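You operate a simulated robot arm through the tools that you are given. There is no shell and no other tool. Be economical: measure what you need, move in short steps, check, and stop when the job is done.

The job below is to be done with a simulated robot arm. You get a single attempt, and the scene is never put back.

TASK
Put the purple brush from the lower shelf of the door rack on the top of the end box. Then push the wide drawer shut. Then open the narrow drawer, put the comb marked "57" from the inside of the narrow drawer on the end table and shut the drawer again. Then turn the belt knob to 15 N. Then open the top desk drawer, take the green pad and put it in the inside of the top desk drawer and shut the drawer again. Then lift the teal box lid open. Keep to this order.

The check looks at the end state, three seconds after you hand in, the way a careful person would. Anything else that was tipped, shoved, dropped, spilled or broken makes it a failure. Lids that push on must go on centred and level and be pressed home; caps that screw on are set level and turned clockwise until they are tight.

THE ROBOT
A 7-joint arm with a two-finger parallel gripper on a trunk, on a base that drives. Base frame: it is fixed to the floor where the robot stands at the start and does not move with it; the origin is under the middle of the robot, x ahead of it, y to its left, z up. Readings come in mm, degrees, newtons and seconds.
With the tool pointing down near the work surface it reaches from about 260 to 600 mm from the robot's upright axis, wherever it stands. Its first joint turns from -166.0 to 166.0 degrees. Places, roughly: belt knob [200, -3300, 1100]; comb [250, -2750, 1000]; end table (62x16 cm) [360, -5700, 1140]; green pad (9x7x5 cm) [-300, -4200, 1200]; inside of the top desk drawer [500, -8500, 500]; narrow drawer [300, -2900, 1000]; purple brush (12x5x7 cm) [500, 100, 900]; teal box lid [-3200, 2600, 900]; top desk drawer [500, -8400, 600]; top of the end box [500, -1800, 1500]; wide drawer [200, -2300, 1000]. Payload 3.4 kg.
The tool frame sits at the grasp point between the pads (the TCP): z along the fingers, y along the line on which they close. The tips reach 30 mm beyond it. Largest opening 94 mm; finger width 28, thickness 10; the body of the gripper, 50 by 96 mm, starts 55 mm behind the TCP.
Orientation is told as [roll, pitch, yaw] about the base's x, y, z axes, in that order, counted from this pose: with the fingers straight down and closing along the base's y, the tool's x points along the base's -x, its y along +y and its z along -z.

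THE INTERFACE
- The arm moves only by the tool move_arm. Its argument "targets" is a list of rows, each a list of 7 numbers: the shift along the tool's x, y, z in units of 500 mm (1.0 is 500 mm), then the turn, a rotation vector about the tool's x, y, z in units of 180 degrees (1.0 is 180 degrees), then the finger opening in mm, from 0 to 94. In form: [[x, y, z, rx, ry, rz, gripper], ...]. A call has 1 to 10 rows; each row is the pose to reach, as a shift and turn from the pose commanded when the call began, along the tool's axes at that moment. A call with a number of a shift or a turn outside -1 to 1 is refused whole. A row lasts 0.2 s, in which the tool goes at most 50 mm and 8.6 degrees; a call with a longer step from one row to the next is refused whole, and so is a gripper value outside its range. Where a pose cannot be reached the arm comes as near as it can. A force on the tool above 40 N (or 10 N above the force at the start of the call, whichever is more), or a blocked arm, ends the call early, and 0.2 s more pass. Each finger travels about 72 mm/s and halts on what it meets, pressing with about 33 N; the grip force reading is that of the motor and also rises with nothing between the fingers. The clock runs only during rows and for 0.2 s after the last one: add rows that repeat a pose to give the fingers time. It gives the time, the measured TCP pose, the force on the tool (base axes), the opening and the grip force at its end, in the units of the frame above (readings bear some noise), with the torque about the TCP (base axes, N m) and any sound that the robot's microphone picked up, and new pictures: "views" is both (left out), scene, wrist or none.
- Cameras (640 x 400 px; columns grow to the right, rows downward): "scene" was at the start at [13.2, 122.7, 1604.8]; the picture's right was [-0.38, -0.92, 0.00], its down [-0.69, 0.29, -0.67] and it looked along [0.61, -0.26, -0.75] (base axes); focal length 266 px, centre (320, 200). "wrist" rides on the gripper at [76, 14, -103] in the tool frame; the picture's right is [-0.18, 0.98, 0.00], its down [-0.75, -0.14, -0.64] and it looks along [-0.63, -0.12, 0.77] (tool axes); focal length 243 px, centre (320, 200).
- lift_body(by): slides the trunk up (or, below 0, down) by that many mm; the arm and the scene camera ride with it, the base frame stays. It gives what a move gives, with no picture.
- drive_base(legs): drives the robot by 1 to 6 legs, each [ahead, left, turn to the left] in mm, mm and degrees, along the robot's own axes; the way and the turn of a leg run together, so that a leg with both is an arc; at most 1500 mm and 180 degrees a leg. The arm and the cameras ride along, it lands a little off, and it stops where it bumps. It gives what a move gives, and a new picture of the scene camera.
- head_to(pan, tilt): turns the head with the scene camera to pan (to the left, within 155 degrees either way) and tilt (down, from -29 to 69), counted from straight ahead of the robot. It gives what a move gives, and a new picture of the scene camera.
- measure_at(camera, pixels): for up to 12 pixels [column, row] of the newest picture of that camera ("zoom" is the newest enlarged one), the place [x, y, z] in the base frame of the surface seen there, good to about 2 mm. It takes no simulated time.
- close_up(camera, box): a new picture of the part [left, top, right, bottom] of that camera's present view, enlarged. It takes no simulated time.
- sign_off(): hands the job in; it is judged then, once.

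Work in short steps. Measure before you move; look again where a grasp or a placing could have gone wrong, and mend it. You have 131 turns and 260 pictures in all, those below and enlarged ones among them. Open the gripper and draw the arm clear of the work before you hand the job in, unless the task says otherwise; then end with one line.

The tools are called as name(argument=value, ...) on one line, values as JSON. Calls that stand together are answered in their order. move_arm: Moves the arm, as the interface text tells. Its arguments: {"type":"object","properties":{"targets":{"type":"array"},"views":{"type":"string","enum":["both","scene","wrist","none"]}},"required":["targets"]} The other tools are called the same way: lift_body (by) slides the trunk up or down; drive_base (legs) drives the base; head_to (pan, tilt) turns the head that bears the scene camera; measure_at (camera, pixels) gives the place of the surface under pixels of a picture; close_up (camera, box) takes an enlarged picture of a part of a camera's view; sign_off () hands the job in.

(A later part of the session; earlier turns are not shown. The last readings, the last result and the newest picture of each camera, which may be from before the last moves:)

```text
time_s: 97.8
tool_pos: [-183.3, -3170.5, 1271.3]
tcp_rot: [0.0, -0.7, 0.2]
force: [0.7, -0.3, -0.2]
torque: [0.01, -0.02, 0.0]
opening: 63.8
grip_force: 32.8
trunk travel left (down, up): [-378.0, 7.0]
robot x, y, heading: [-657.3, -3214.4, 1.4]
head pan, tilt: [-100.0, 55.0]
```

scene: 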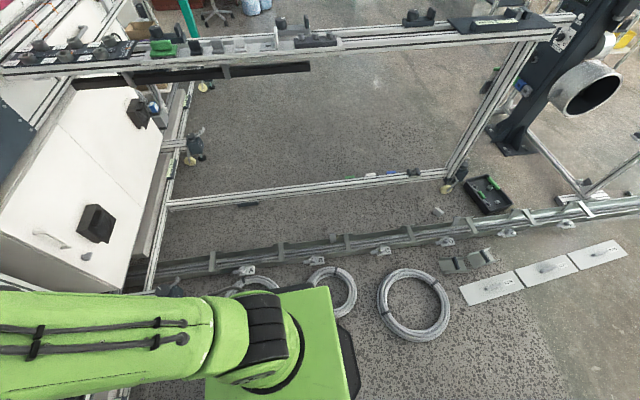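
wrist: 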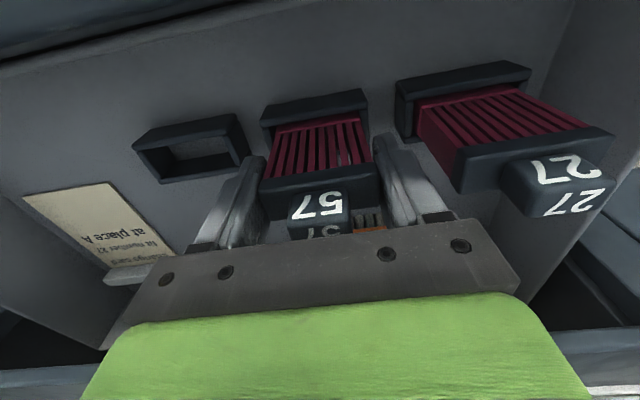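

A cable tray (y≈−3900) and coils block this aisle. Check the far (+x) side of the machine and the −x end for a route.

head_to(pan=-40, tilt=12)

measure_at(camera="scene", pixels=[[20, 200], [100, 190], [60, 160], [150, 200], [240, 130], [310, 150], [420, 100], [560, 200], [600, 240], [520, 260]])

head_to(pan=-120, tilt=20)

measure_at(camera="scene", pixels=[[60, 300], [300, 300], [400, 280], [500, 300], [600, 300], [300, 200], [450, 200], [560, 200], [200, 150], [100, 200], [350, 250], [620, 220]])

```text
time_s: 99.1
tool_pos: [-183.1, -3169.7, 1271.5]
tcp_rot: [-0.1, -0.5, 0.1]
force: [-0.1, -0.1, -1.1]
torque: [-0.01, 0.02, 0.05]
opening: 63.7
grip_force: 32.8
trunk travel left (down, up): [-378.0, 7.0]
robot x, y, heading: [-657.4, -3214.6, 1.2]
head pan, tilt: [-40.0, 12.0]
```

scene: 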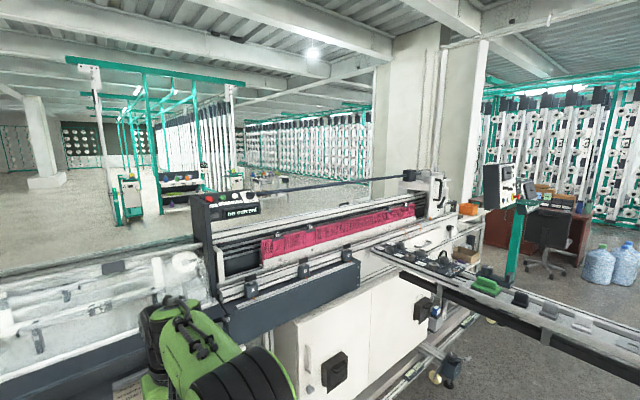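

```text
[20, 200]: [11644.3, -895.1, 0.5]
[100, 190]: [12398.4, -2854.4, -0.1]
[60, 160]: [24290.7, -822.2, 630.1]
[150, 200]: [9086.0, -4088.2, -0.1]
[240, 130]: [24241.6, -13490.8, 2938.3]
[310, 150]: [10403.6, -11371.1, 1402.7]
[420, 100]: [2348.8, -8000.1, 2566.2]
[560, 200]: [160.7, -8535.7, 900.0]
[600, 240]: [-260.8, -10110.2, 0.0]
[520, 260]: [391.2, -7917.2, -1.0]
```

```text
time_s: 100.6
tool_pos: [-183.2, -3169.2, 1272.3]
tcp_rot: [0.0, -0.6, 0.2]
force: [-0.5, -0.2, -1.5]
torque: [0.02, 0.01, 0.02]
opening: 63.8
grip_force: 33.1
trunk travel left (down, up): [-378.0, 7.0]
robot x, y, heading: [-656.3, -3214.9, 1.0]
head pan, tilt: [-120.0, 20.0]
```

scene: 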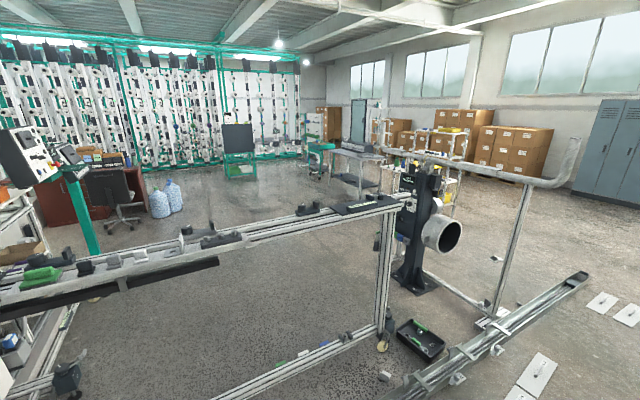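

```text
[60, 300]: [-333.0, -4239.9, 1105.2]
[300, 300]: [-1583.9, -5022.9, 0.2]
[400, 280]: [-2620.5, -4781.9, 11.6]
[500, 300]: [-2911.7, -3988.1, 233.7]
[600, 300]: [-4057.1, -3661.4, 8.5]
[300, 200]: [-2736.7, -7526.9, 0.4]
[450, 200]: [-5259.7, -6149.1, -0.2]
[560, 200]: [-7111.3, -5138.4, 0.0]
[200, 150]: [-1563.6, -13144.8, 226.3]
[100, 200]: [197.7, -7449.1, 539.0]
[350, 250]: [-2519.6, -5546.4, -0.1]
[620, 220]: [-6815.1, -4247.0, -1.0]
```

West route: measure the tray's end and floor plates, and look further around.

measure_at(camera="scene", pixels=[[585, 273], [600, 295], [625, 315], [545, 360], [570, 160], [485, 320], [590, 180], [497, 258], [350, 185], [560, 240]])

head_to(pan=-150, tilt=25)

measure_at(camera="scene", pixels=[[320, 300], [320, 200], [150, 300], [150, 250], [500, 300], [500, 200], [250, 240], [400, 250], [100, 200], [230, 200]])

```text
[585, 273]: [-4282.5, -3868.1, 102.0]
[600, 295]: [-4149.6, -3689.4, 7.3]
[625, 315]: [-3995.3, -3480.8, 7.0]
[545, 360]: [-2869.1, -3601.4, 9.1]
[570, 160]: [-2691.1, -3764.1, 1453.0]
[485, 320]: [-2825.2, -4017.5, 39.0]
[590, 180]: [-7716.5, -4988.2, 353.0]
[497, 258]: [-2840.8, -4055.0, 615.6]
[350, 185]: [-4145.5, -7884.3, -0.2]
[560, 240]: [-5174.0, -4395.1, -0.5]
```

```text
time_s: 101.5
tool_pos: [-183.4, -3170.1, 1271.9]
tcp_rot: [0.0, -0.6, 0.0]
force: [-0.3, 0.6, -0.9]
torque: [-0.01, 0.01, -0.01]
opening: 63.7
grip_force: 32.9
trunk travel left (down, up): [-378.0, 7.0]
robot x, y, heading: [-657.7, -3214.5, 1.6]
head pan, tilt: [-150.0, 25.0]
```

scene: 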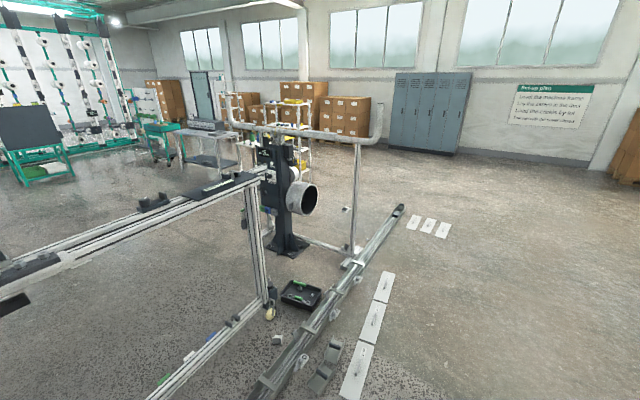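

```text
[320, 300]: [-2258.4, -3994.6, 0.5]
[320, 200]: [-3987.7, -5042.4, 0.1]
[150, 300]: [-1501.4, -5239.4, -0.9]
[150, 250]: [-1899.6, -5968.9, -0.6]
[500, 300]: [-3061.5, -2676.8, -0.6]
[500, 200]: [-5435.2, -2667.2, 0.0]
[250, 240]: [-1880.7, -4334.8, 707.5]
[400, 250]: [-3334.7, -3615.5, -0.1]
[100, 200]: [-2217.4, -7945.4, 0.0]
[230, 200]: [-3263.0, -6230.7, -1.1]
```

West route is clear: tray ends at x≈−4290, plates near (−4000…−4200, −3480…−3700). Drive: left 300, back to x≈−4860, then right to y≈−5600.

drive_base(legs=[[0, 300, -1.3], [-1400, 0, 0], [-1400, 0, 0], [-1400, 0, 0], [0, -1400, 0], [0, -1300, 0]])

head_to(pan=0, tilt=20)

```text
time_s: 135.0
tool_pos: [-4326.4, -5467.2, 1271.8]
tcp_rot: [0.4, -0.5, 2.3]
force: [-0.3, -0.7, -2.0]
torque: [0.04, 0.01, 0.02]
opening: 63.9
grip_force: 33.2
trunk travel left (down, up): [-378.0, 7.0]
robot x, y, heading: [-4803.2, -5532.8, 2.7]
head pan, tilt: [-150.0, 25.0]
stopped in leg 6: the force on the tool passed its limit at 50 N (the readings are from after the stop); the commanded pose is now the measured one
```

scene: 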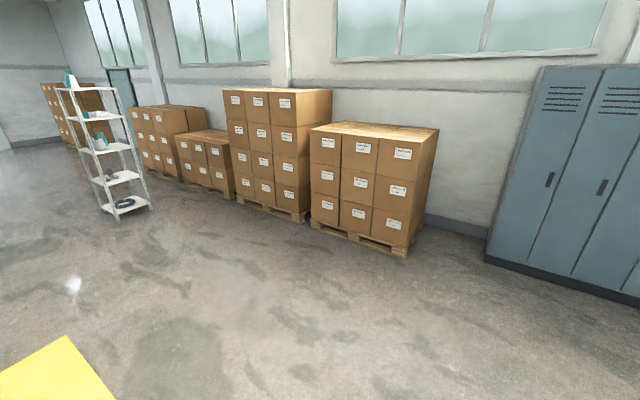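

```text
time_s: 137.3
tool_pos: [-4325.9, -5467.3, 1270.9]
tcp_rot: [0.3, -0.5, 2.2]
force: [-0.9, 2.4, -1.3]
torque: [-0.09, -0.02, -0.02]
opening: 64.0
grip_force: 32.1
trunk travel left (down, up): [-378.0, 7.0]
robot x, y, heading: [-4802.6, -5535.3, 2.7]
head pan, tilt: [0.0, 20.0]
```

scene: 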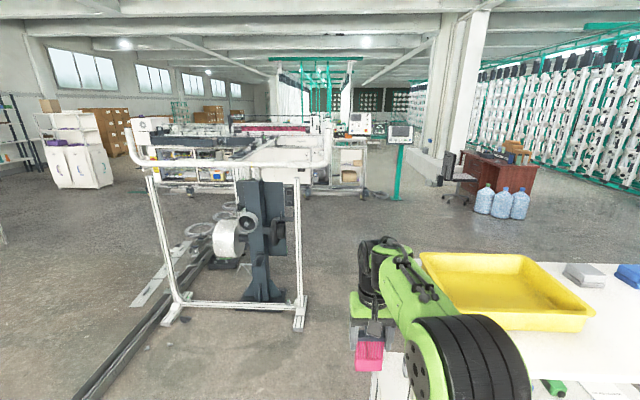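

Something was touched at the right: a table with a yellow tray. Look closely before moving away.

close_up(camera="scene", box=[320, 220, 640, 400])

measure_at(camera="scene", pixels=[[425, 255], [420, 262], [480, 330], [590, 320], [500, 290], [560, 360], [390, 365], [600, 275], [520, 262], [370, 350]])

```text
2.00 times, centred on (480, 310) of scene
```

zoom: 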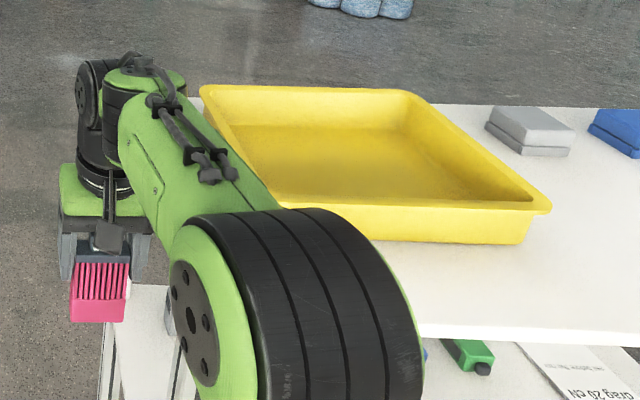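

```text
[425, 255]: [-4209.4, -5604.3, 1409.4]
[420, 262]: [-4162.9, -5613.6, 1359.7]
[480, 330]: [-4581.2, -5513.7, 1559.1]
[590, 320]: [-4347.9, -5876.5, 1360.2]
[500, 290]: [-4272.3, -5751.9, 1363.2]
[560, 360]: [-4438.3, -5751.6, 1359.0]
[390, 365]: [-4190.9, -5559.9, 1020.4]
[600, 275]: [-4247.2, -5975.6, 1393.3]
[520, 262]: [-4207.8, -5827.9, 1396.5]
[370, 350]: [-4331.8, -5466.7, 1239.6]
```

Comb still held. Move left 120 mm to free, then measure the stand's legs to find the lane.

drive_base(legs=[[0, 300, -2.7]])

measure_at(camera="scene", pixels=[[298, 322], [300, 330], [250, 300], [170, 318], [330, 300], [380, 200], [440, 200], [350, 300], [330, 130], [140, 130], [400, 250], [60, 290]])

```text
time_s: 139.4
tool_pos: [-4331.6, -5188.8, 1270.7]
tcp_rot: [0.4, -0.5, -0.3]
force: [-0.8, -0.4, -2.2]
torque: [0.01, -0.03, 0.0]
opening: 63.8
grip_force: 33.3
trunk travel left (down, up): [-378.0, 7.0]
robot x, y, heading: [-4810.7, -5230.9, 0.1]
head pan, tilt: [0.0, 20.0]
```

scene: 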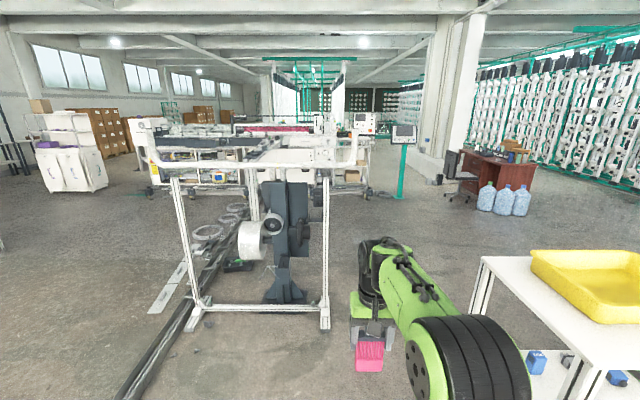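

```text
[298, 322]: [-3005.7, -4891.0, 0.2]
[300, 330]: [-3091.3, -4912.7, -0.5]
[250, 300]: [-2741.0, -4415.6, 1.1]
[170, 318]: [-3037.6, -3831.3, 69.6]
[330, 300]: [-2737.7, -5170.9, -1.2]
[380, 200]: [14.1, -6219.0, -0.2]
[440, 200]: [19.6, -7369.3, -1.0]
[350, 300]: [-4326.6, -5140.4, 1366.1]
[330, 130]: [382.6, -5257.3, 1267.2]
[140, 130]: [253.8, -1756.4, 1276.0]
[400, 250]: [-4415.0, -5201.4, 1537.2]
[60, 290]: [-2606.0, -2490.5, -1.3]
```

measure_at(camera="scene", pixels=[[488, 258], [500, 258], [590, 365], [575, 375], [482, 310], [325, 328], [327, 300], [520, 290]])

```text
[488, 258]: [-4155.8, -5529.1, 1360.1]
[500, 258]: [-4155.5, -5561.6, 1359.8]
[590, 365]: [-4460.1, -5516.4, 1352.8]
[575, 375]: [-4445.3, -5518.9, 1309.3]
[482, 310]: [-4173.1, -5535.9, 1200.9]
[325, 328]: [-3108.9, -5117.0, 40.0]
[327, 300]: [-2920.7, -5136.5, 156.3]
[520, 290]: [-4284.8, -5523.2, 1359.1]
```

Lane: east at y≈−5130 to x≈−3750, south to y≈−5750, then east to x≈−1000.

drive_base(legs=[[0, 100, 0], [1060, 0, 0], [0, -620, 0], [1400, 0, 0], [1350, 0, 0]])

head_to(pan=10, tilt=30)

```text
time_s: 161.5
tool_pos: [-553.4, -5826.3, 1271.9]
tcp_rot: [0.3, -0.6, -2.9]
force: [0.2, 0.0, -1.5]
torque: [-0.01, 0.03, 0.02]
opening: 63.6
grip_force: 32.5
trunk travel left (down, up): [-378.0, 7.0]
robot x, y, heading: [-1029.0, -5847.3, -2.3]
head pan, tilt: [0.0, 20.0]
```

scene: 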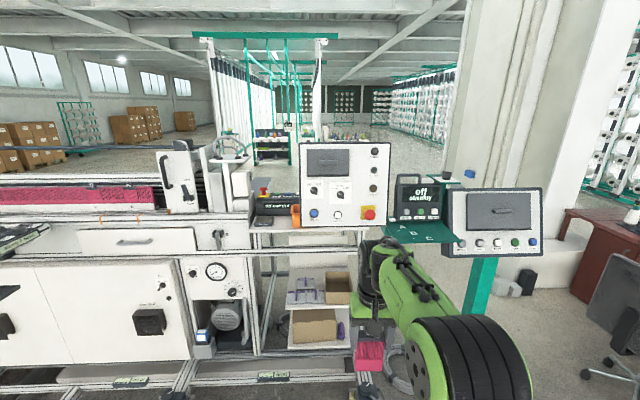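

```text
time_s: 162.2
tool_pos: [-552.6, -5825.9, 1271.6]
tcp_rot: [0.4, -0.5, -2.8]
force: [0.1, 0.0, -1.2]
torque: [0.01, 0.01, -0.02]
opening: 63.8
grip_force: 33.5
trunk travel left (down, up): [-378.0, 7.0]
robot x, y, heading: [-1030.7, -5847.1, -2.2]
head pan, tilt: [10.0, 30.0]
```

scene: 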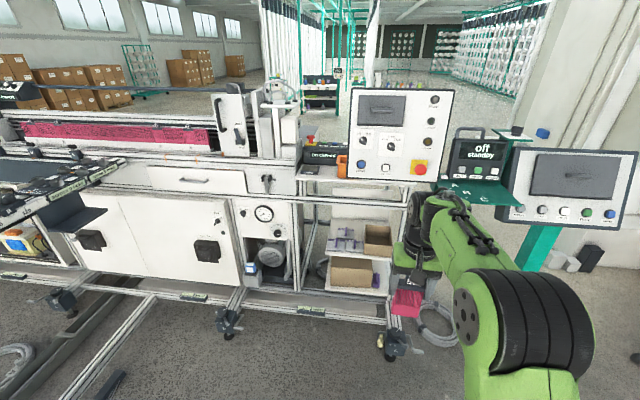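

Look closer at the machine's end: the small table at (320,175) behind the control panel, and the teal shelf.

close_up(camera="scene", box=[220, 70, 540, 270])

measure_at(camera="scene", pixels=[[320, 177], [305, 172], [342, 160], [375, 184], [475, 190], [505, 195], [400, 140], [420, 168], [225, 320], [390, 350], [580, 180], [270, 180]])

```text
2.00 times, centred on (380, 170) of scene
```

zoom: 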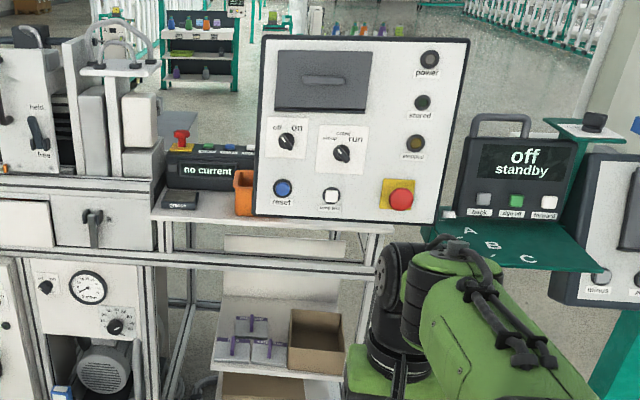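

```text
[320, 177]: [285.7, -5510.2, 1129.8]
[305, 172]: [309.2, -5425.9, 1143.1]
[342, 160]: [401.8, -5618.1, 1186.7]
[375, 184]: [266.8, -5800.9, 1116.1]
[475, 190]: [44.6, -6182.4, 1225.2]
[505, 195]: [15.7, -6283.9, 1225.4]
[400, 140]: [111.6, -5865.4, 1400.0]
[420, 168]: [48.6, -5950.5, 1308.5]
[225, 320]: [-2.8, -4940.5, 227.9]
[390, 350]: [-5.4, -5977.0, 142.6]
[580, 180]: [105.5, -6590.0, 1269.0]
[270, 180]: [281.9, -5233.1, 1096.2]
```

End table: top z≈1130, x≈270–430, y≈−5390…−6010; free spot between the dark pad and the orange cup. Measure the details.

measure_at(camera="zoom", pixels=[[198, 205], [180, 195], [236, 195], [234, 212], [262, 190], [262, 60], [210, 172], [215, 215], [225, 190], [160, 212], [300, 224], [215, 160]])

measure_at(camera="scene", pixels=[[300, 311], [330, 318], [270, 312], [250, 160], [320, 260], [360, 322]])

```text
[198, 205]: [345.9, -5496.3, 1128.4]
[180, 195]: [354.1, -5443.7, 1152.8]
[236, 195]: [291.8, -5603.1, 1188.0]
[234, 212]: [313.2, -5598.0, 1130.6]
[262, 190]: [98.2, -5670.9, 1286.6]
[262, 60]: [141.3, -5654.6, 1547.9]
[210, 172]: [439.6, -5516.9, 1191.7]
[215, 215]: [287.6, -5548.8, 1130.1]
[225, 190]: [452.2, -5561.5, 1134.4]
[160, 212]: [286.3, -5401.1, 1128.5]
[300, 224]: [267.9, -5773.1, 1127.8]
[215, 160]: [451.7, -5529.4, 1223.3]
```

```text
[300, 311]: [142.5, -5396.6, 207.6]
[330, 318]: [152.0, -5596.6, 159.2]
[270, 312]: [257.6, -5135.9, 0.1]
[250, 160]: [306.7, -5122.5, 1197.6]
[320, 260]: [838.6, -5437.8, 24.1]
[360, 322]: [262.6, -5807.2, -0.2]
```

I'll place the comb with the gripper yawed 90° at about (345,−5547). First rotate the tool +90° about its axis here in free space.

move_arm(targets=[[0, 0, 0, 0, 0, 0.047, 40], [0, 0, 0, 0, 0, 0.094, 40], [0, 0, 0, 0, 0, 0.141, 40], [0, 0, 0, 0, 0, 0.188, 40], [0, 0, 0, 0, 0, 0.235, 40], [0, 0, 0, 0, 0, 0.282, 40], [0, 0, 0, 0, 0, 0.329, 40], [0, 0, 0, 0, 0, 0.376, 40], [0, 0, 0, 0, 0, 0.423, 40], [0, 0, 0, 0, 0, 0.47, 40]], views="wrist")

drive_base(legs=[[0, 347, 2.2], [500, 0, 0]])

```text
time_s: 164.4
tool_pos: [-553.8, -5826.2, 1271.7]
tcp_rot: [0.4, 0.3, -87.6]
force: [-0.1, -0.5, -1.1]
torque: [0.03, 0.0, -0.02]
opening: 63.8
grip_force: 32.8
trunk travel left (down, up): [-378.0, 7.0]
robot x, y, heading: [-1031.1, -5847.0, -2.2]
head pan, tilt: [10.0, 30.0]
```

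wrist: 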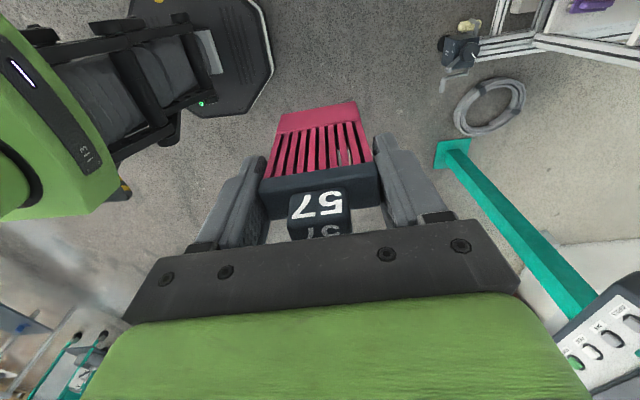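

```text
time_s: 169.2
tool_pos: [-48.2, -5464.5, 1271.8]
tcp_rot: [0.4, 0.4, -85.3]
force: [0.9, 0.2, -1.1]
torque: [-0.03, 0.0, 0.02]
opening: 63.8
grip_force: 33.2
trunk travel left (down, up): [-378.0, 7.0]
robot x, y, heading: [-527.2, -5505.3, -0.3]
head pan, tilt: [10.0, 30.0]
```

scene: 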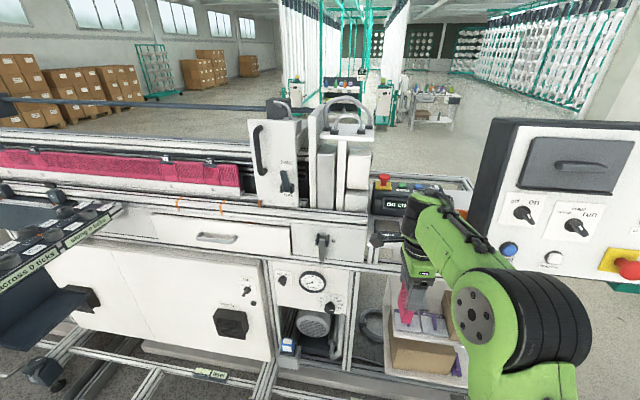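

Shift the TCP 82 mm to −y and finish the yaw, then drive forward 280 mm.

move_arm(targets=[[-0.082, -0.0067, 0, 0, 0, 0.013, 40], [-0.1636, -0.0134, 0, 0, 0, 0.026, 40], [-0.1636, -0.0134, 0, 0, 0, 0.026, 40]], views="none")

drive_base(legs=[[280, 0, 0]])

```text
time_s: 170.0
tool_pos: [-48.2, -5546.0, 1270.1]
tcp_rot: [0.5, 0.3, -89.9]
force: [0.2, 0.4, -1.1]
torque: [-0.05, 0.03, 0.0]
opening: 63.7
grip_force: 32.9
trunk travel left (down, up): [-378.0, 7.0]
robot x, y, heading: [-528.9, -5499.5, -0.2]
head pan, tilt: [10.0, 30.0]
```

```text
time_s: 172.0
tool_pos: [232.6, -5545.1, 1270.0]
tcp_rot: [0.5, 0.2, -89.9]
force: [0.5, -0.1, -1.6]
torque: [0.01, 0.02, -0.02]
opening: 63.8
grip_force: 33.1
trunk travel left (down, up): [-378.0, 7.0]
robot x, y, heading: [-244.5, -5504.3, -0.3]
head pan, tilt: [10.0, 30.0]
```

scene: 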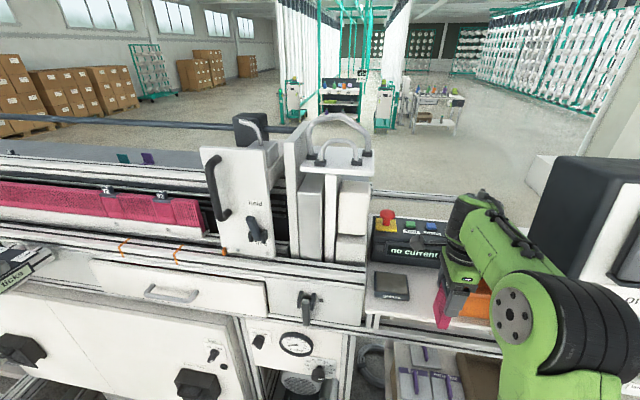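

Good view. Measure the pad, cup, display-box edges and the table's edge.

close_up(camera="scene", box=[350, 200, 550, 340])

measure_at(camera="scene", pixels=[[408, 290], [410, 298], [375, 298], [470, 315], [490, 300], [425, 275], [400, 262], [430, 250], [420, 305], [445, 325], [420, 285]])

```text
2.86 times, centred on (450, 270) of scene
```

zoom: 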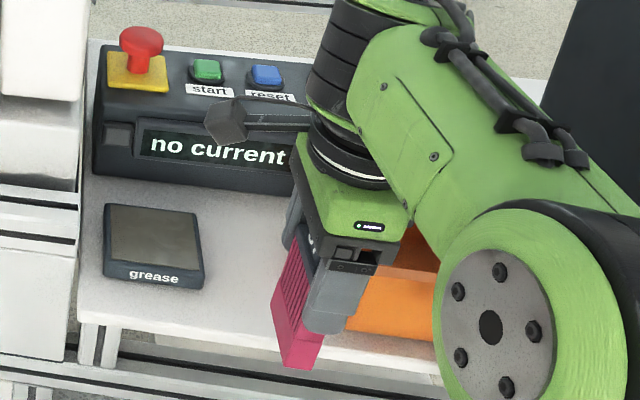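

```text
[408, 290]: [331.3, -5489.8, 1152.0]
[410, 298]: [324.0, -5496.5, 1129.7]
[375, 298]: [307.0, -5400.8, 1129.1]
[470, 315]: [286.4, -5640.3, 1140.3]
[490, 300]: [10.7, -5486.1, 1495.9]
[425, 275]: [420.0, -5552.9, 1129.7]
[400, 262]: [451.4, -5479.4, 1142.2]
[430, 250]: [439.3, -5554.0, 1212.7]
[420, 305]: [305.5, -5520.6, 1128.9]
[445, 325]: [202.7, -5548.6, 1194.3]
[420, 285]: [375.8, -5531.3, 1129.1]
```

Move 107 mm in +x (tool y) at height, then lower with the trunk 45 mm.

move_arm(targets=[[0, 0.08, 0, 0, 0, 0, 40], [0, 0.16, 0, 0, 0, 0, 40], [0, 0.214, 0, 0, 0, 0, 40], [0, 0.214, 0, 0, 0, 0, 40]], views="none")

lift_body(by=-45)

close_up(camera="scene", box=[350, 160, 550, 300])

close_up(camera="wrist", box=[160, 0, 540, 240])

```text
time_s: 173.0
tool_pos: [318.6, -5545.1, 1263.0]
tcp_rot: [0.4, 0.3, -89.8]
force: [0.2, -0.2, -1.2]
torque: [-0.01, 0.01, -0.01]
opening: 64.3
grip_force: 32.7
out of reach, approached as far as the arm can: row 3, 4
trunk travel left (down, up): [-378.0, 7.0]
robot x, y, heading: [-244.8, -5501.0, -0.2]
head pan, tilt: [10.0, 30.0]
```

```text
time_s: 173.9
tool_pos: [319.3, -5544.8, 1221.2]
tcp_rot: [0.6, 0.3, -89.8]
force: [0.7, 0.7, 12.8]
torque: [-0.06, 0.45, 0.02]
opening: 64.0
grip_force: 32.4
trunk travel left (down, up): [-333.0, 52.0]
robot x, y, heading: [-244.1, -5503.8, -0.3]
head pan, tilt: [10.0, 30.0]
```

```text
2.86 times, centred on (450, 230) of scene
```

zoom: 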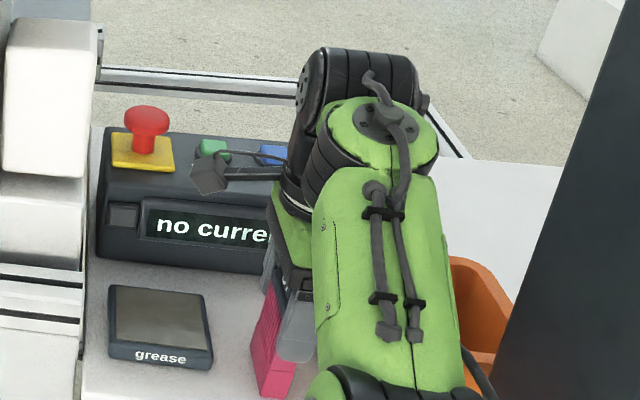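

```text
1.67 times, centred on (350, 120) of wrist
```

zoom: 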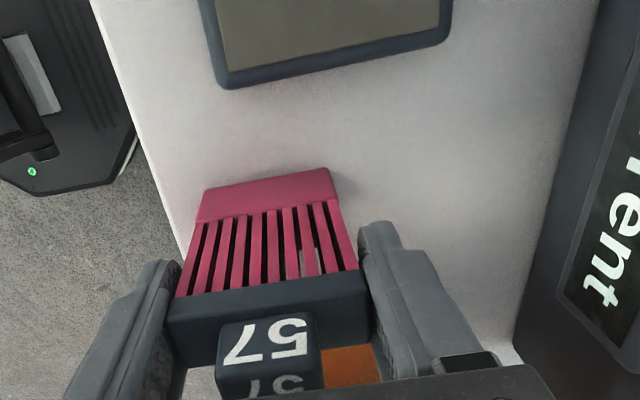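

Contact at the comb's front bottom edge (12.8 N). Relieve by 1 mm and open gently.

lift_body(by=1)

move_arm(targets=[[0, 0, 0, 0, 0, 0, 66], [0, 0, 0, 0, 0, 0, 69], [0, 0, 0, 0, 0, 0, 74], [0, 0, 0, 0, 0, 0, 80], [0, 0, 0, 0, 0, 0, 80]], views="wrist")

```text
time_s: 174.4
tool_pos: [318.1, -5544.9, 1221.3]
tcp_rot: [0.5, 0.3, -89.9]
force: [1.4, 0.3, 4.4]
torque: [-0.05, 0.09, 0.02]
opening: 63.8
grip_force: 33.2
trunk travel left (down, up): [-334.0, 51.0]
robot x, y, heading: [-246.7, -5504.9, -0.1]
head pan, tilt: [10.0, 30.0]
```

```text
time_s: 175.6
tool_pos: [318.7, -5544.8, 1220.3]
tcp_rot: [0.6, 0.3, -89.8]
force: [0.1, 0.0, 0.4]
torque: [-0.01, -0.01, -0.02]
opening: 80.0
grip_force: 0.0
trunk travel left (down, up): [-334.0, 51.0]
robot x, y, heading: [-245.3, -5505.3, -0.1]
head pan, tilt: [10.0, 30.0]
```

wrist: 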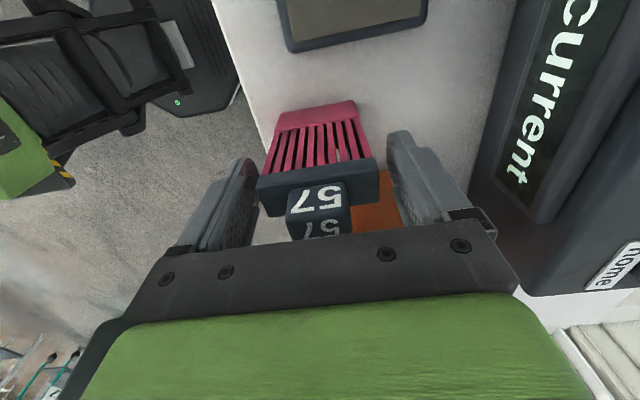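

Comb stands free. Raise 45 mm, slide the open gripper 50 mm to +y off the comb, then drive back.

lift_body(by=45)

move_arm(targets=[[0.05, 0, 0, 0, 0, 0, 80], [0.1, 0, 0, 0, 0, 0, 80], [0.1, 0, 0, 0, 0, 0, 80]], views="wrist")

```text
time_s: 176.4
tool_pos: [318.9, -5545.6, 1266.8]
tcp_rot: [0.4, 0.2, -89.9]
force: [-0.2, 0.3, -0.4]
torque: [-0.02, -0.02, 0.01]
opening: 79.9
grip_force: 0.0
trunk travel left (down, up): [-379.0, 6.0]
robot x, y, heading: [-244.7, -5506.0, -0.1]
head pan, tilt: [10.0, 30.0]
```

```text
time_s: 177.2
tool_pos: [318.7, -5495.2, 1264.9]
tcp_rot: [0.5, 0.3, -90.0]
force: [0.3, -0.8, -0.2]
torque: [0.04, -0.01, 0.03]
opening: 79.9
grip_force: 0.1
trunk travel left (down, up): [-379.0, 6.0]
robot x, y, heading: [-245.1, -5505.9, -0.0]
head pan, tilt: [10.0, 30.0]
```

wrist: 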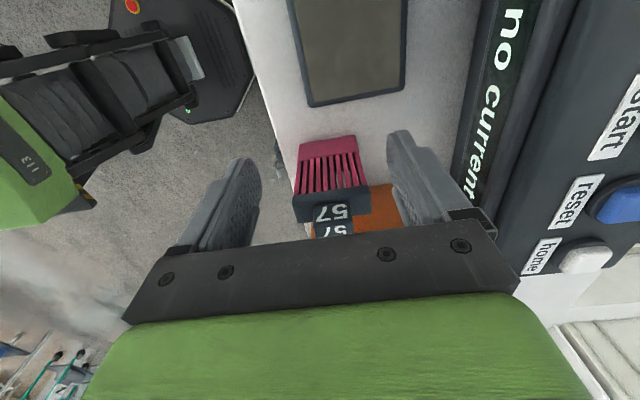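

measure_at(camera="wrist", pixels=[[333, 213], [330, 202], [330, 146], [300, 200], [360, 195], [240, 180], [405, 150]])

```text
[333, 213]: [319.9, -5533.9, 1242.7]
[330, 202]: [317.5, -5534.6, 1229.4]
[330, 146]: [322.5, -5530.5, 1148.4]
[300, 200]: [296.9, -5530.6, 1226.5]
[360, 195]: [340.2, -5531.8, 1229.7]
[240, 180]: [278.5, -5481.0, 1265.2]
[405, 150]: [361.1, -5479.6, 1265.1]
```

Comb is upright, fingers clear. Drive back 350 mm and look at the result; also retract the arm.

drive_base(legs=[[-350, 0, 0]])

move_arm(targets=[[0, -0.08, 0, 0, 0, 0, 60], [0, -0.16, 0, 0, 0, 0, 40], [0, -0.24, 0, 0, 0, 0, 20], [0, -0.3, 0, 0, 0, 0, 0]], views="none")

close_up(camera="scene", box=[300, 130, 540, 290])

```text
time_s: 179.5
tool_pos: [-40.3, -5491.5, 1265.4]
tcp_rot: [0.6, 0.3, -89.3]
force: [-0.5, -1.1, -0.4]
torque: [-0.01, 0.01, -0.01]
opening: 80.0
grip_force: 0.1
trunk travel left (down, up): [-379.0, 6.0]
robot x, y, heading: [-602.3, -5503.5, 0.5]
head pan, tilt: [10.0, 30.0]
```

scene: 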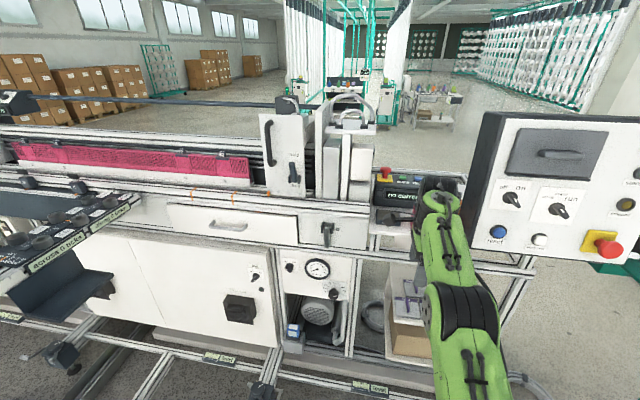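

```text
time_s: 180.5
tool_pos: [-190.7, -5492.7, 1264.9]
tcp_rot: [0.8, 0.3, -89.3]
force: [-0.7, 0.6, -0.6]
torque: [-0.01, 0.02, -0.01]
opening: 0.0
grip_force: 31.0
trunk travel left (down, up): [-379.0, 6.0]
robot x, y, heading: [-600.1, -5503.9, 0.6]
head pan, tilt: [10.0, 30.0]
```

```text
2.50 times, centred on (420, 210) of scene
```

zoom: 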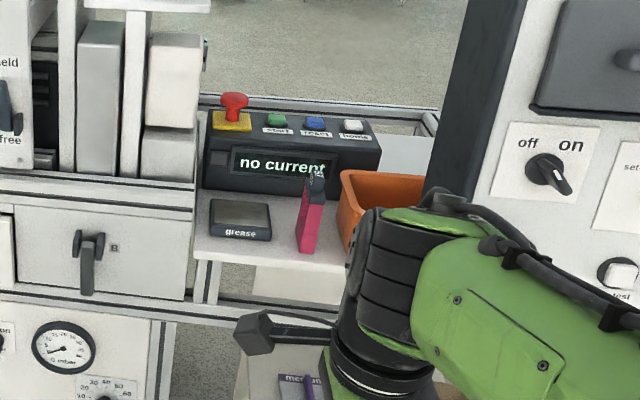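

Comb stands on the end table. Return to the north aisle by the same route.

drive_base(legs=[[0, -260, -0.6], [-1050, 0, 0], [-1050, 0, 0], [-1050, 0, 0], [0, 620, 0], [-1120, 0, 0]])

```text
time_s: 206.1
tool_pos: [-4490.7, -5148.0, 1264.4]
tcp_rot: [0.5, 0.3, -89.2]
force: [0.2, -0.7, -0.1]
torque: [-0.02, -0.03, -0.02]
opening: 0.0
grip_force: 32.9
trunk travel left (down, up): [-379.0, 6.0]
robot x, y, heading: [-4903.5, -5161.1, 0.6]
head pan, tilt: [10.0, 30.0]
```

scene: 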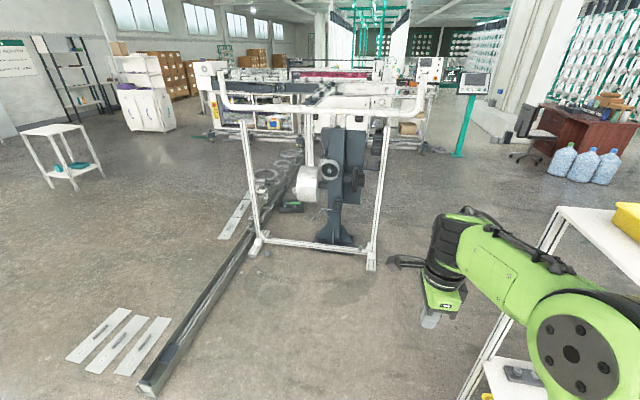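

Continue: north to y≈−2900 and east to x≈−690.

drive_base(legs=[[0, 1130, -0.6], [0, 1130, 0], [1400, 0, 0], [1400, 0, 0], [1390, 0, 0]])

```text
time_s: 236.5
tool_pos: [-393.0, -2705.1, 1264.3]
tcp_rot: [0.5, 0.4, -86.0]
force: [0.1, 0.3, 0.4]
torque: [0.04, 0.0, -0.02]
opening: 0.1
grip_force: 32.6
trunk travel left (down, up): [-379.0, 6.0]
robot x, y, heading: [-805.8, -2741.2, 3.8]
head pan, tilt: [10.0, 30.0]
```

scene: 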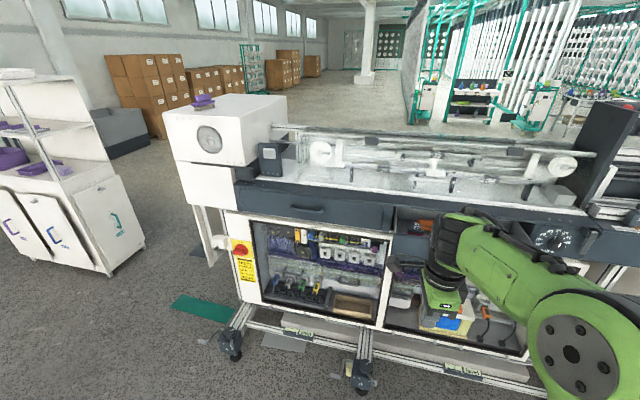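

Correct heading and y, lower the trunk, and pitch the tool to horizontal.

drive_base(legs=[[0, -190, -3.8]])

lift_body(by=-230)

move_arm(targets=[[0, 0, 0, -0.0475, 0, 0, 0], [0, 0, 0, -0.095, 0, 0, 0], [0, 0, 0, -0.1425, 0, 0, 0], [0, 0, 0, -0.19, 0, 0, 0], [0, 0, 0, -0.2375, 0, 0, 0], [0, 0, 0, -0.285, 0, 0, 0], [0, 0, 0, -0.3325, 0, 0, 0], [0, 0, 0, -0.38, 0, 0, 0], [0, 0, 0, -0.4275, 0, 0, 0], [0, 0, 0, -0.475, 0, 0, 0]])

```text
time_s: 238.0
tool_pos: [-386.0, -2923.2, 1263.0]
tcp_rot: [0.5, 0.3, -89.8]
force: [1.0, -0.2, 0.1]
torque: [0.05, 0.02, -0.01]
opening: 0.2
grip_force: 33.0
trunk travel left (down, up): [-379.0, 6.0]
robot x, y, heading: [-803.3, -2932.5, -0.3]
head pan, tilt: [10.0, 30.0]
```

scene: 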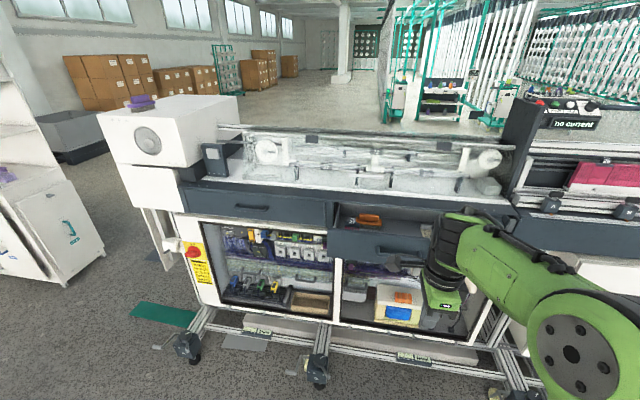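

```text
time_s: 240.5
tool_pos: [-386.2, -2922.2, 1034.9]
tcp_rot: [0.5, 0.4, -89.8]
force: [0.2, -0.8, -0.3]
torque: [0.0, -0.03, -0.01]
opening: 0.0
grip_force: 33.2
trunk travel left (down, up): [-149.0, 236.0]
robot x, y, heading: [-802.6, -2929.6, -0.1]
head pan, tilt: [10.0, 30.0]
```

```text
time_s: 242.7
tool_pos: [-346.5, -2920.3, 1060.9]
tcp_rot: [79.7, 0.5, -89.8]
force: [-0.4, -0.6, 0.5]
torque: [-0.02, 0.0, 0.01]
opening: 0.0
grip_force: 33.2
out of reach, approached as far as the arm can: row 8, 9, 10
trunk travel left (down, up): [-149.0, 236.0]
robot x, y, heading: [-802.7, -2931.7, 0.0]
head pan, tilt: [10.0, 30.0]
```

scene: 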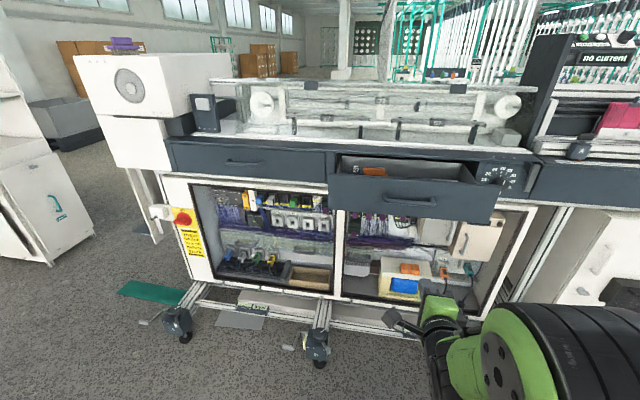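
wrist: 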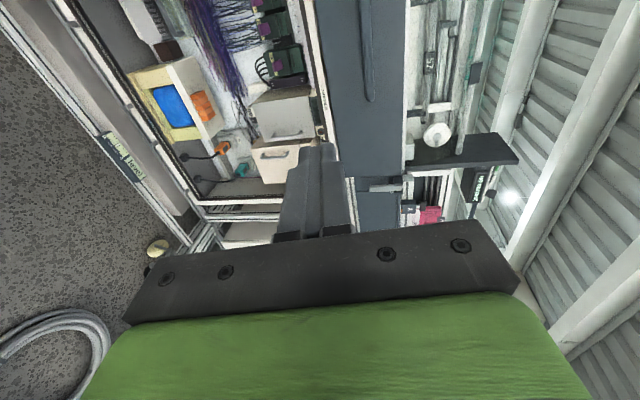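

Extend 130 mm forward and complete the levelling, to TCP height ≈1035.

move_arm(targets=[[0, -0.001, 0.088, -0.019, 0, 0, 0], [0, -0.003, 0.177, -0.038, 0, 0, 0], [0, -0.005, 0.265, -0.057, 0, 0, 0], [0, -0.005, 0.265, -0.057, 0, 0, 0]], views="none")

measure_at(camera="scene", pixels=[[410, 200], [385, 196], [435, 202], [340, 200], [480, 210], [410, 220], [410, 180], [370, 178], [500, 178], [508, 178]])

```text
time_s: 243.7
tool_pos: [-217.2, -2919.5, 1036.8]
tcp_rot: [90.0, 0.2, -89.9]
force: [0.6, 0.4, 0.7]
torque: [-0.02, 0.0, -0.01]
opening: 0.0
grip_force: 33.3
trunk travel left (down, up): [-149.0, 236.0]
robot x, y, heading: [-800.4, -2932.0, 0.1]
head pan, tilt: [10.0, 30.0]
```

```text
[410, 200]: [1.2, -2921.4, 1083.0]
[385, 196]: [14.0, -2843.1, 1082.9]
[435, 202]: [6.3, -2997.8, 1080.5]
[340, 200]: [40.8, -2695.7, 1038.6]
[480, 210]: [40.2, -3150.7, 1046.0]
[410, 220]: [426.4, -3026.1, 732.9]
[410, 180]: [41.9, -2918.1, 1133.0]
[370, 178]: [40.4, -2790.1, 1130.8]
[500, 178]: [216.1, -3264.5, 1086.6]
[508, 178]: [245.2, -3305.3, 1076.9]
```

Face z≈1030–1133 at x=41; I'll push above the handle at z≈1112. Raise 75 mm and drive the base forward 395 mm, pushing most of the way.

lift_body(by=75)

drive_base(legs=[[220, 0, 0], [180, 0, 0]])

```text
time_s: 244.8
tool_pos: [-217.3, -2919.9, 1109.1]
tcp_rot: [89.9, 0.2, -89.8]
force: [-1.2, -0.7, -0.5]
torque: [0.01, 0.0, 0.02]
opening: 0.0
grip_force: 33.4
trunk travel left (down, up): [-224.0, 161.0]
robot x, y, heading: [-797.6, -2933.8, 0.1]
head pan, tilt: [10.0, 30.0]
```

```text
time_s: 247.6
tool_pos: [190.1, -2926.1, 1108.2]
tcp_rot: [89.8, 0.4, -90.3]
force: [0.1, 0.0, -0.8]
torque: [0.01, 0.0, 0.03]
opening: 0.3
grip_force: 33.6
trunk travel left (down, up): [-224.0, 161.0]
robot x, y, heading: [-396.7, -2932.6, -0.5]
head pan, tilt: [10.0, 30.0]
```

scene: 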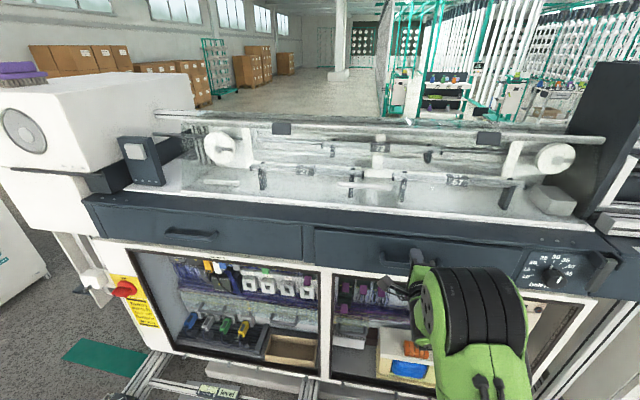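

Nearly closed. Push the rest with the arm until the stop.

move_arm(targets=[[0, 0, 0.02, 0, 0, 0, 0], [0, 0, 0.04, 0, 0, 0, 0], [0, 0, 0.06, 0, 0, 0, 0], [0, 0, 0.075, 0, 0, 0, 0]], views="none")

move_arm(targets=[[0, 0, -0.06, 0, 0, 0, 0], [0, 0, -0.12, 0, 0, 0, 20], [0, 0, -0.18, 0, 0, 0, 50]], views="scene")

measure_at(camera="scene", pixels=[[280, 240], [330, 240], [480, 260], [350, 255], [555, 275], [545, 275]])

```text
time_s: 248.7
tool_pos: [217.7, -2925.7, 1108.2]
tcp_rot: [89.7, 0.3, -90.2]
force: [-31.1, -2.0, 6.6]
torque: [0.08, -0.24, 0.37]
opening: 0.0
grip_force: 33.4
trunk travel left (down, up): [-224.0, 161.0]
robot x, y, heading: [-394.9, -2931.7, -0.5]
head pan, tilt: [10.0, 30.0]
stopped in row 4: the force on the tool passed its limit at 46 N (the readings are from after the stop); the commanded pose is now the measured one
```

```text
time_s: 249.5
tool_pos: [143.1, -2928.6, 1097.9]
tcp_rot: [88.5, 0.6, -90.8]
force: [0.2, -0.3, 0.7]
torque: [0.01, 0.04, -0.01]
opening: 50.3
grip_force: 0.0
out of reach, approached as far as the arm can: row 3
trunk travel left (down, up): [-224.0, 161.0]
robot x, y, heading: [-391.2, -2934.3, -0.2]
head pan, tilt: [10.0, 30.0]
```

scene: 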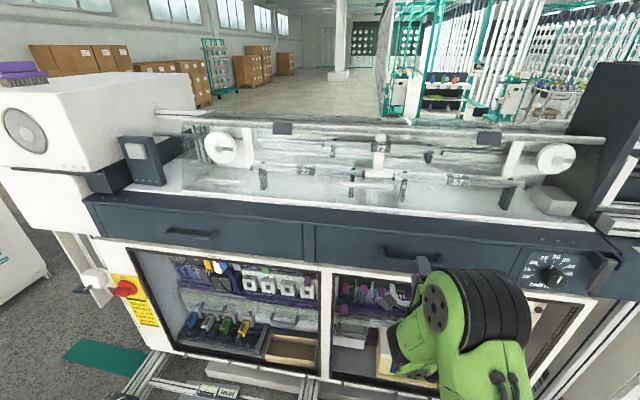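

```text
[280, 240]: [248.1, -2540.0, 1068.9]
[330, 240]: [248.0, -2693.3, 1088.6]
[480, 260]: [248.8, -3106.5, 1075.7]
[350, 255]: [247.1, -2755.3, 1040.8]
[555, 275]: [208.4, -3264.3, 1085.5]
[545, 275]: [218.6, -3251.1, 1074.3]
```

Both drawers flush at x≈248. Now the knob: turn the head and enlarge.

head_to(pan=-25, tilt=35)

drive_base(legs=[[-60, -200, 0.3]])

close_up(camera="scene", box=[270, 140, 390, 215])

```text
time_s: 250.5
tool_pos: [141.5, -2931.8, 1098.0]
tcp_rot: [88.6, 0.7, -90.9]
force: [0.0, 0.3, -0.6]
torque: [-0.02, -0.01, 0.03]
opening: 50.0
grip_force: 0.0
trunk travel left (down, up): [-224.0, 161.0]
robot x, y, heading: [-394.4, -2936.9, -0.5]
head pan, tilt: [-25.0, 35.0]
```

scene: 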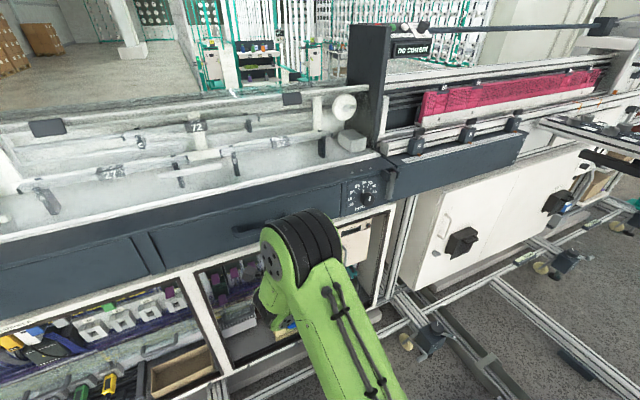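

```text
time_s: 252.2
tool_pos: [80.5, -3128.6, 1097.9]
tcp_rot: [88.7, 0.7, -90.5]
force: [0.4, 1.2, -0.3]
torque: [0.02, 0.0, 0.03]
opening: 49.9
grip_force: 0.1
trunk travel left (down, up): [-224.0, 161.0]
robot x, y, heading: [-456.1, -3132.1, -0.1]
head pan, tilt: [-25.0, 35.0]
```

scene: 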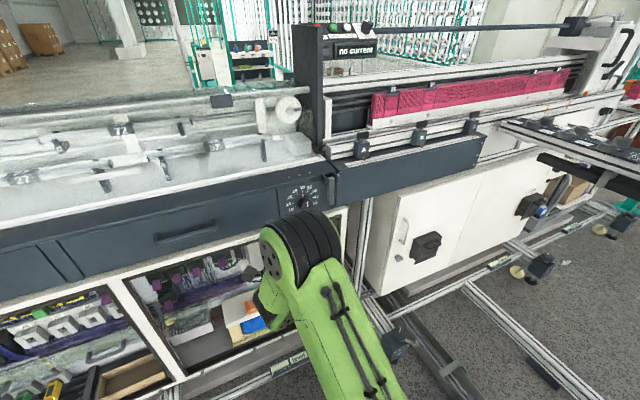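

```text
5.33 times, centred on (330, 178) of scene
```

zoom: 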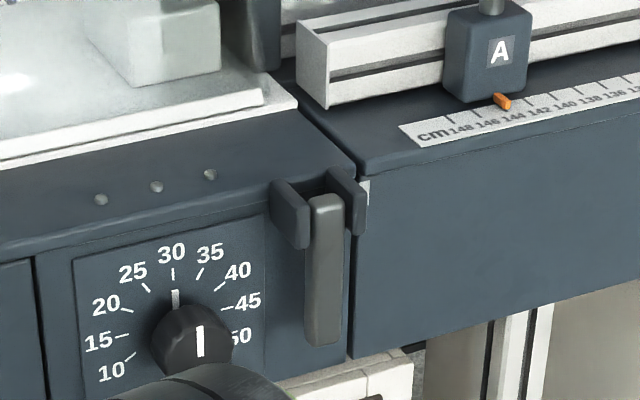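

The pointer shows 30. I take a wrist-camera view for a more frontal look at the dial.

move_arm(targets=[[0, 0, 0, 0, 0, 0, 60]], views="wrist")

measure_at(camera="zoom", pixels=[[175, 299], [200, 340], [195, 320], [130, 358], [112, 342], [126, 310], [173, 275], [226, 309], [178, 345], [160, 335], [325, 260], [145, 285]])

```text
time_s: 252.6
tool_pos: [80.1, -3127.2, 1097.9]
tcp_rot: [88.5, 0.6, -90.5]
force: [0.6, 0.7, 0.2]
torque: [-0.02, -0.02, 0.01]
opening: 60.0
grip_force: 0.1
trunk travel left (down, up): [-224.0, 161.0]
robot x, y, heading: [-457.5, -3136.2, 0.1]
head pan, tilt: [-25.0, 35.0]
```

wrist: 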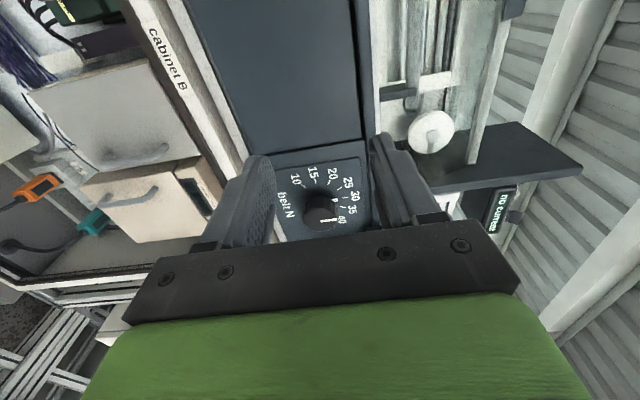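

```text
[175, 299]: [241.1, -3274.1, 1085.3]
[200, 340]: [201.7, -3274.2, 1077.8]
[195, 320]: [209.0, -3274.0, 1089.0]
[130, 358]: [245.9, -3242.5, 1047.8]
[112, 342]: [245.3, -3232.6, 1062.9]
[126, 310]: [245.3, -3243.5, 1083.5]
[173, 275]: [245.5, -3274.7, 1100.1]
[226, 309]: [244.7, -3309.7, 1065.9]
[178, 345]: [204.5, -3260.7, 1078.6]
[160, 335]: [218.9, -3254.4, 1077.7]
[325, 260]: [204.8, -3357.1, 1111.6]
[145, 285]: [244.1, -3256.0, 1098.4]
```

Dial: centre (y −3274, z 1066), 6°/N, so 30→15 is 90° counter‑clockwise; knob Ø≈40, front at x≈201. Drive right 70 mm first.

drive_base(legs=[[0, -70, 0]])

```text
time_s: 253.3
tool_pos: [80.0, -3131.8, 1098.7]
tcp_rot: [88.5, 0.7, -90.5]
force: [0.0, 0.1, 0.3]
torque: [0.06, -0.02, 0.0]
opening: 60.1
grip_force: 0.0
trunk travel left (down, up): [-224.0, 161.0]
robot x, y, heading: [-456.0, -3136.4, 0.1]
head pan, tilt: [-25.0, 35.0]
stopped in leg 1: the robot was blocked; the commanded pose is now the measured one
```

scene: 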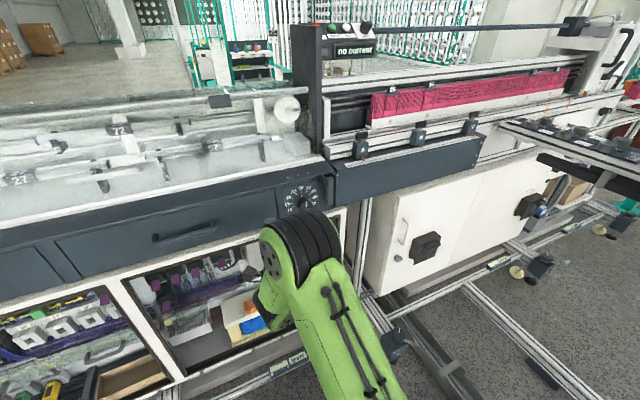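

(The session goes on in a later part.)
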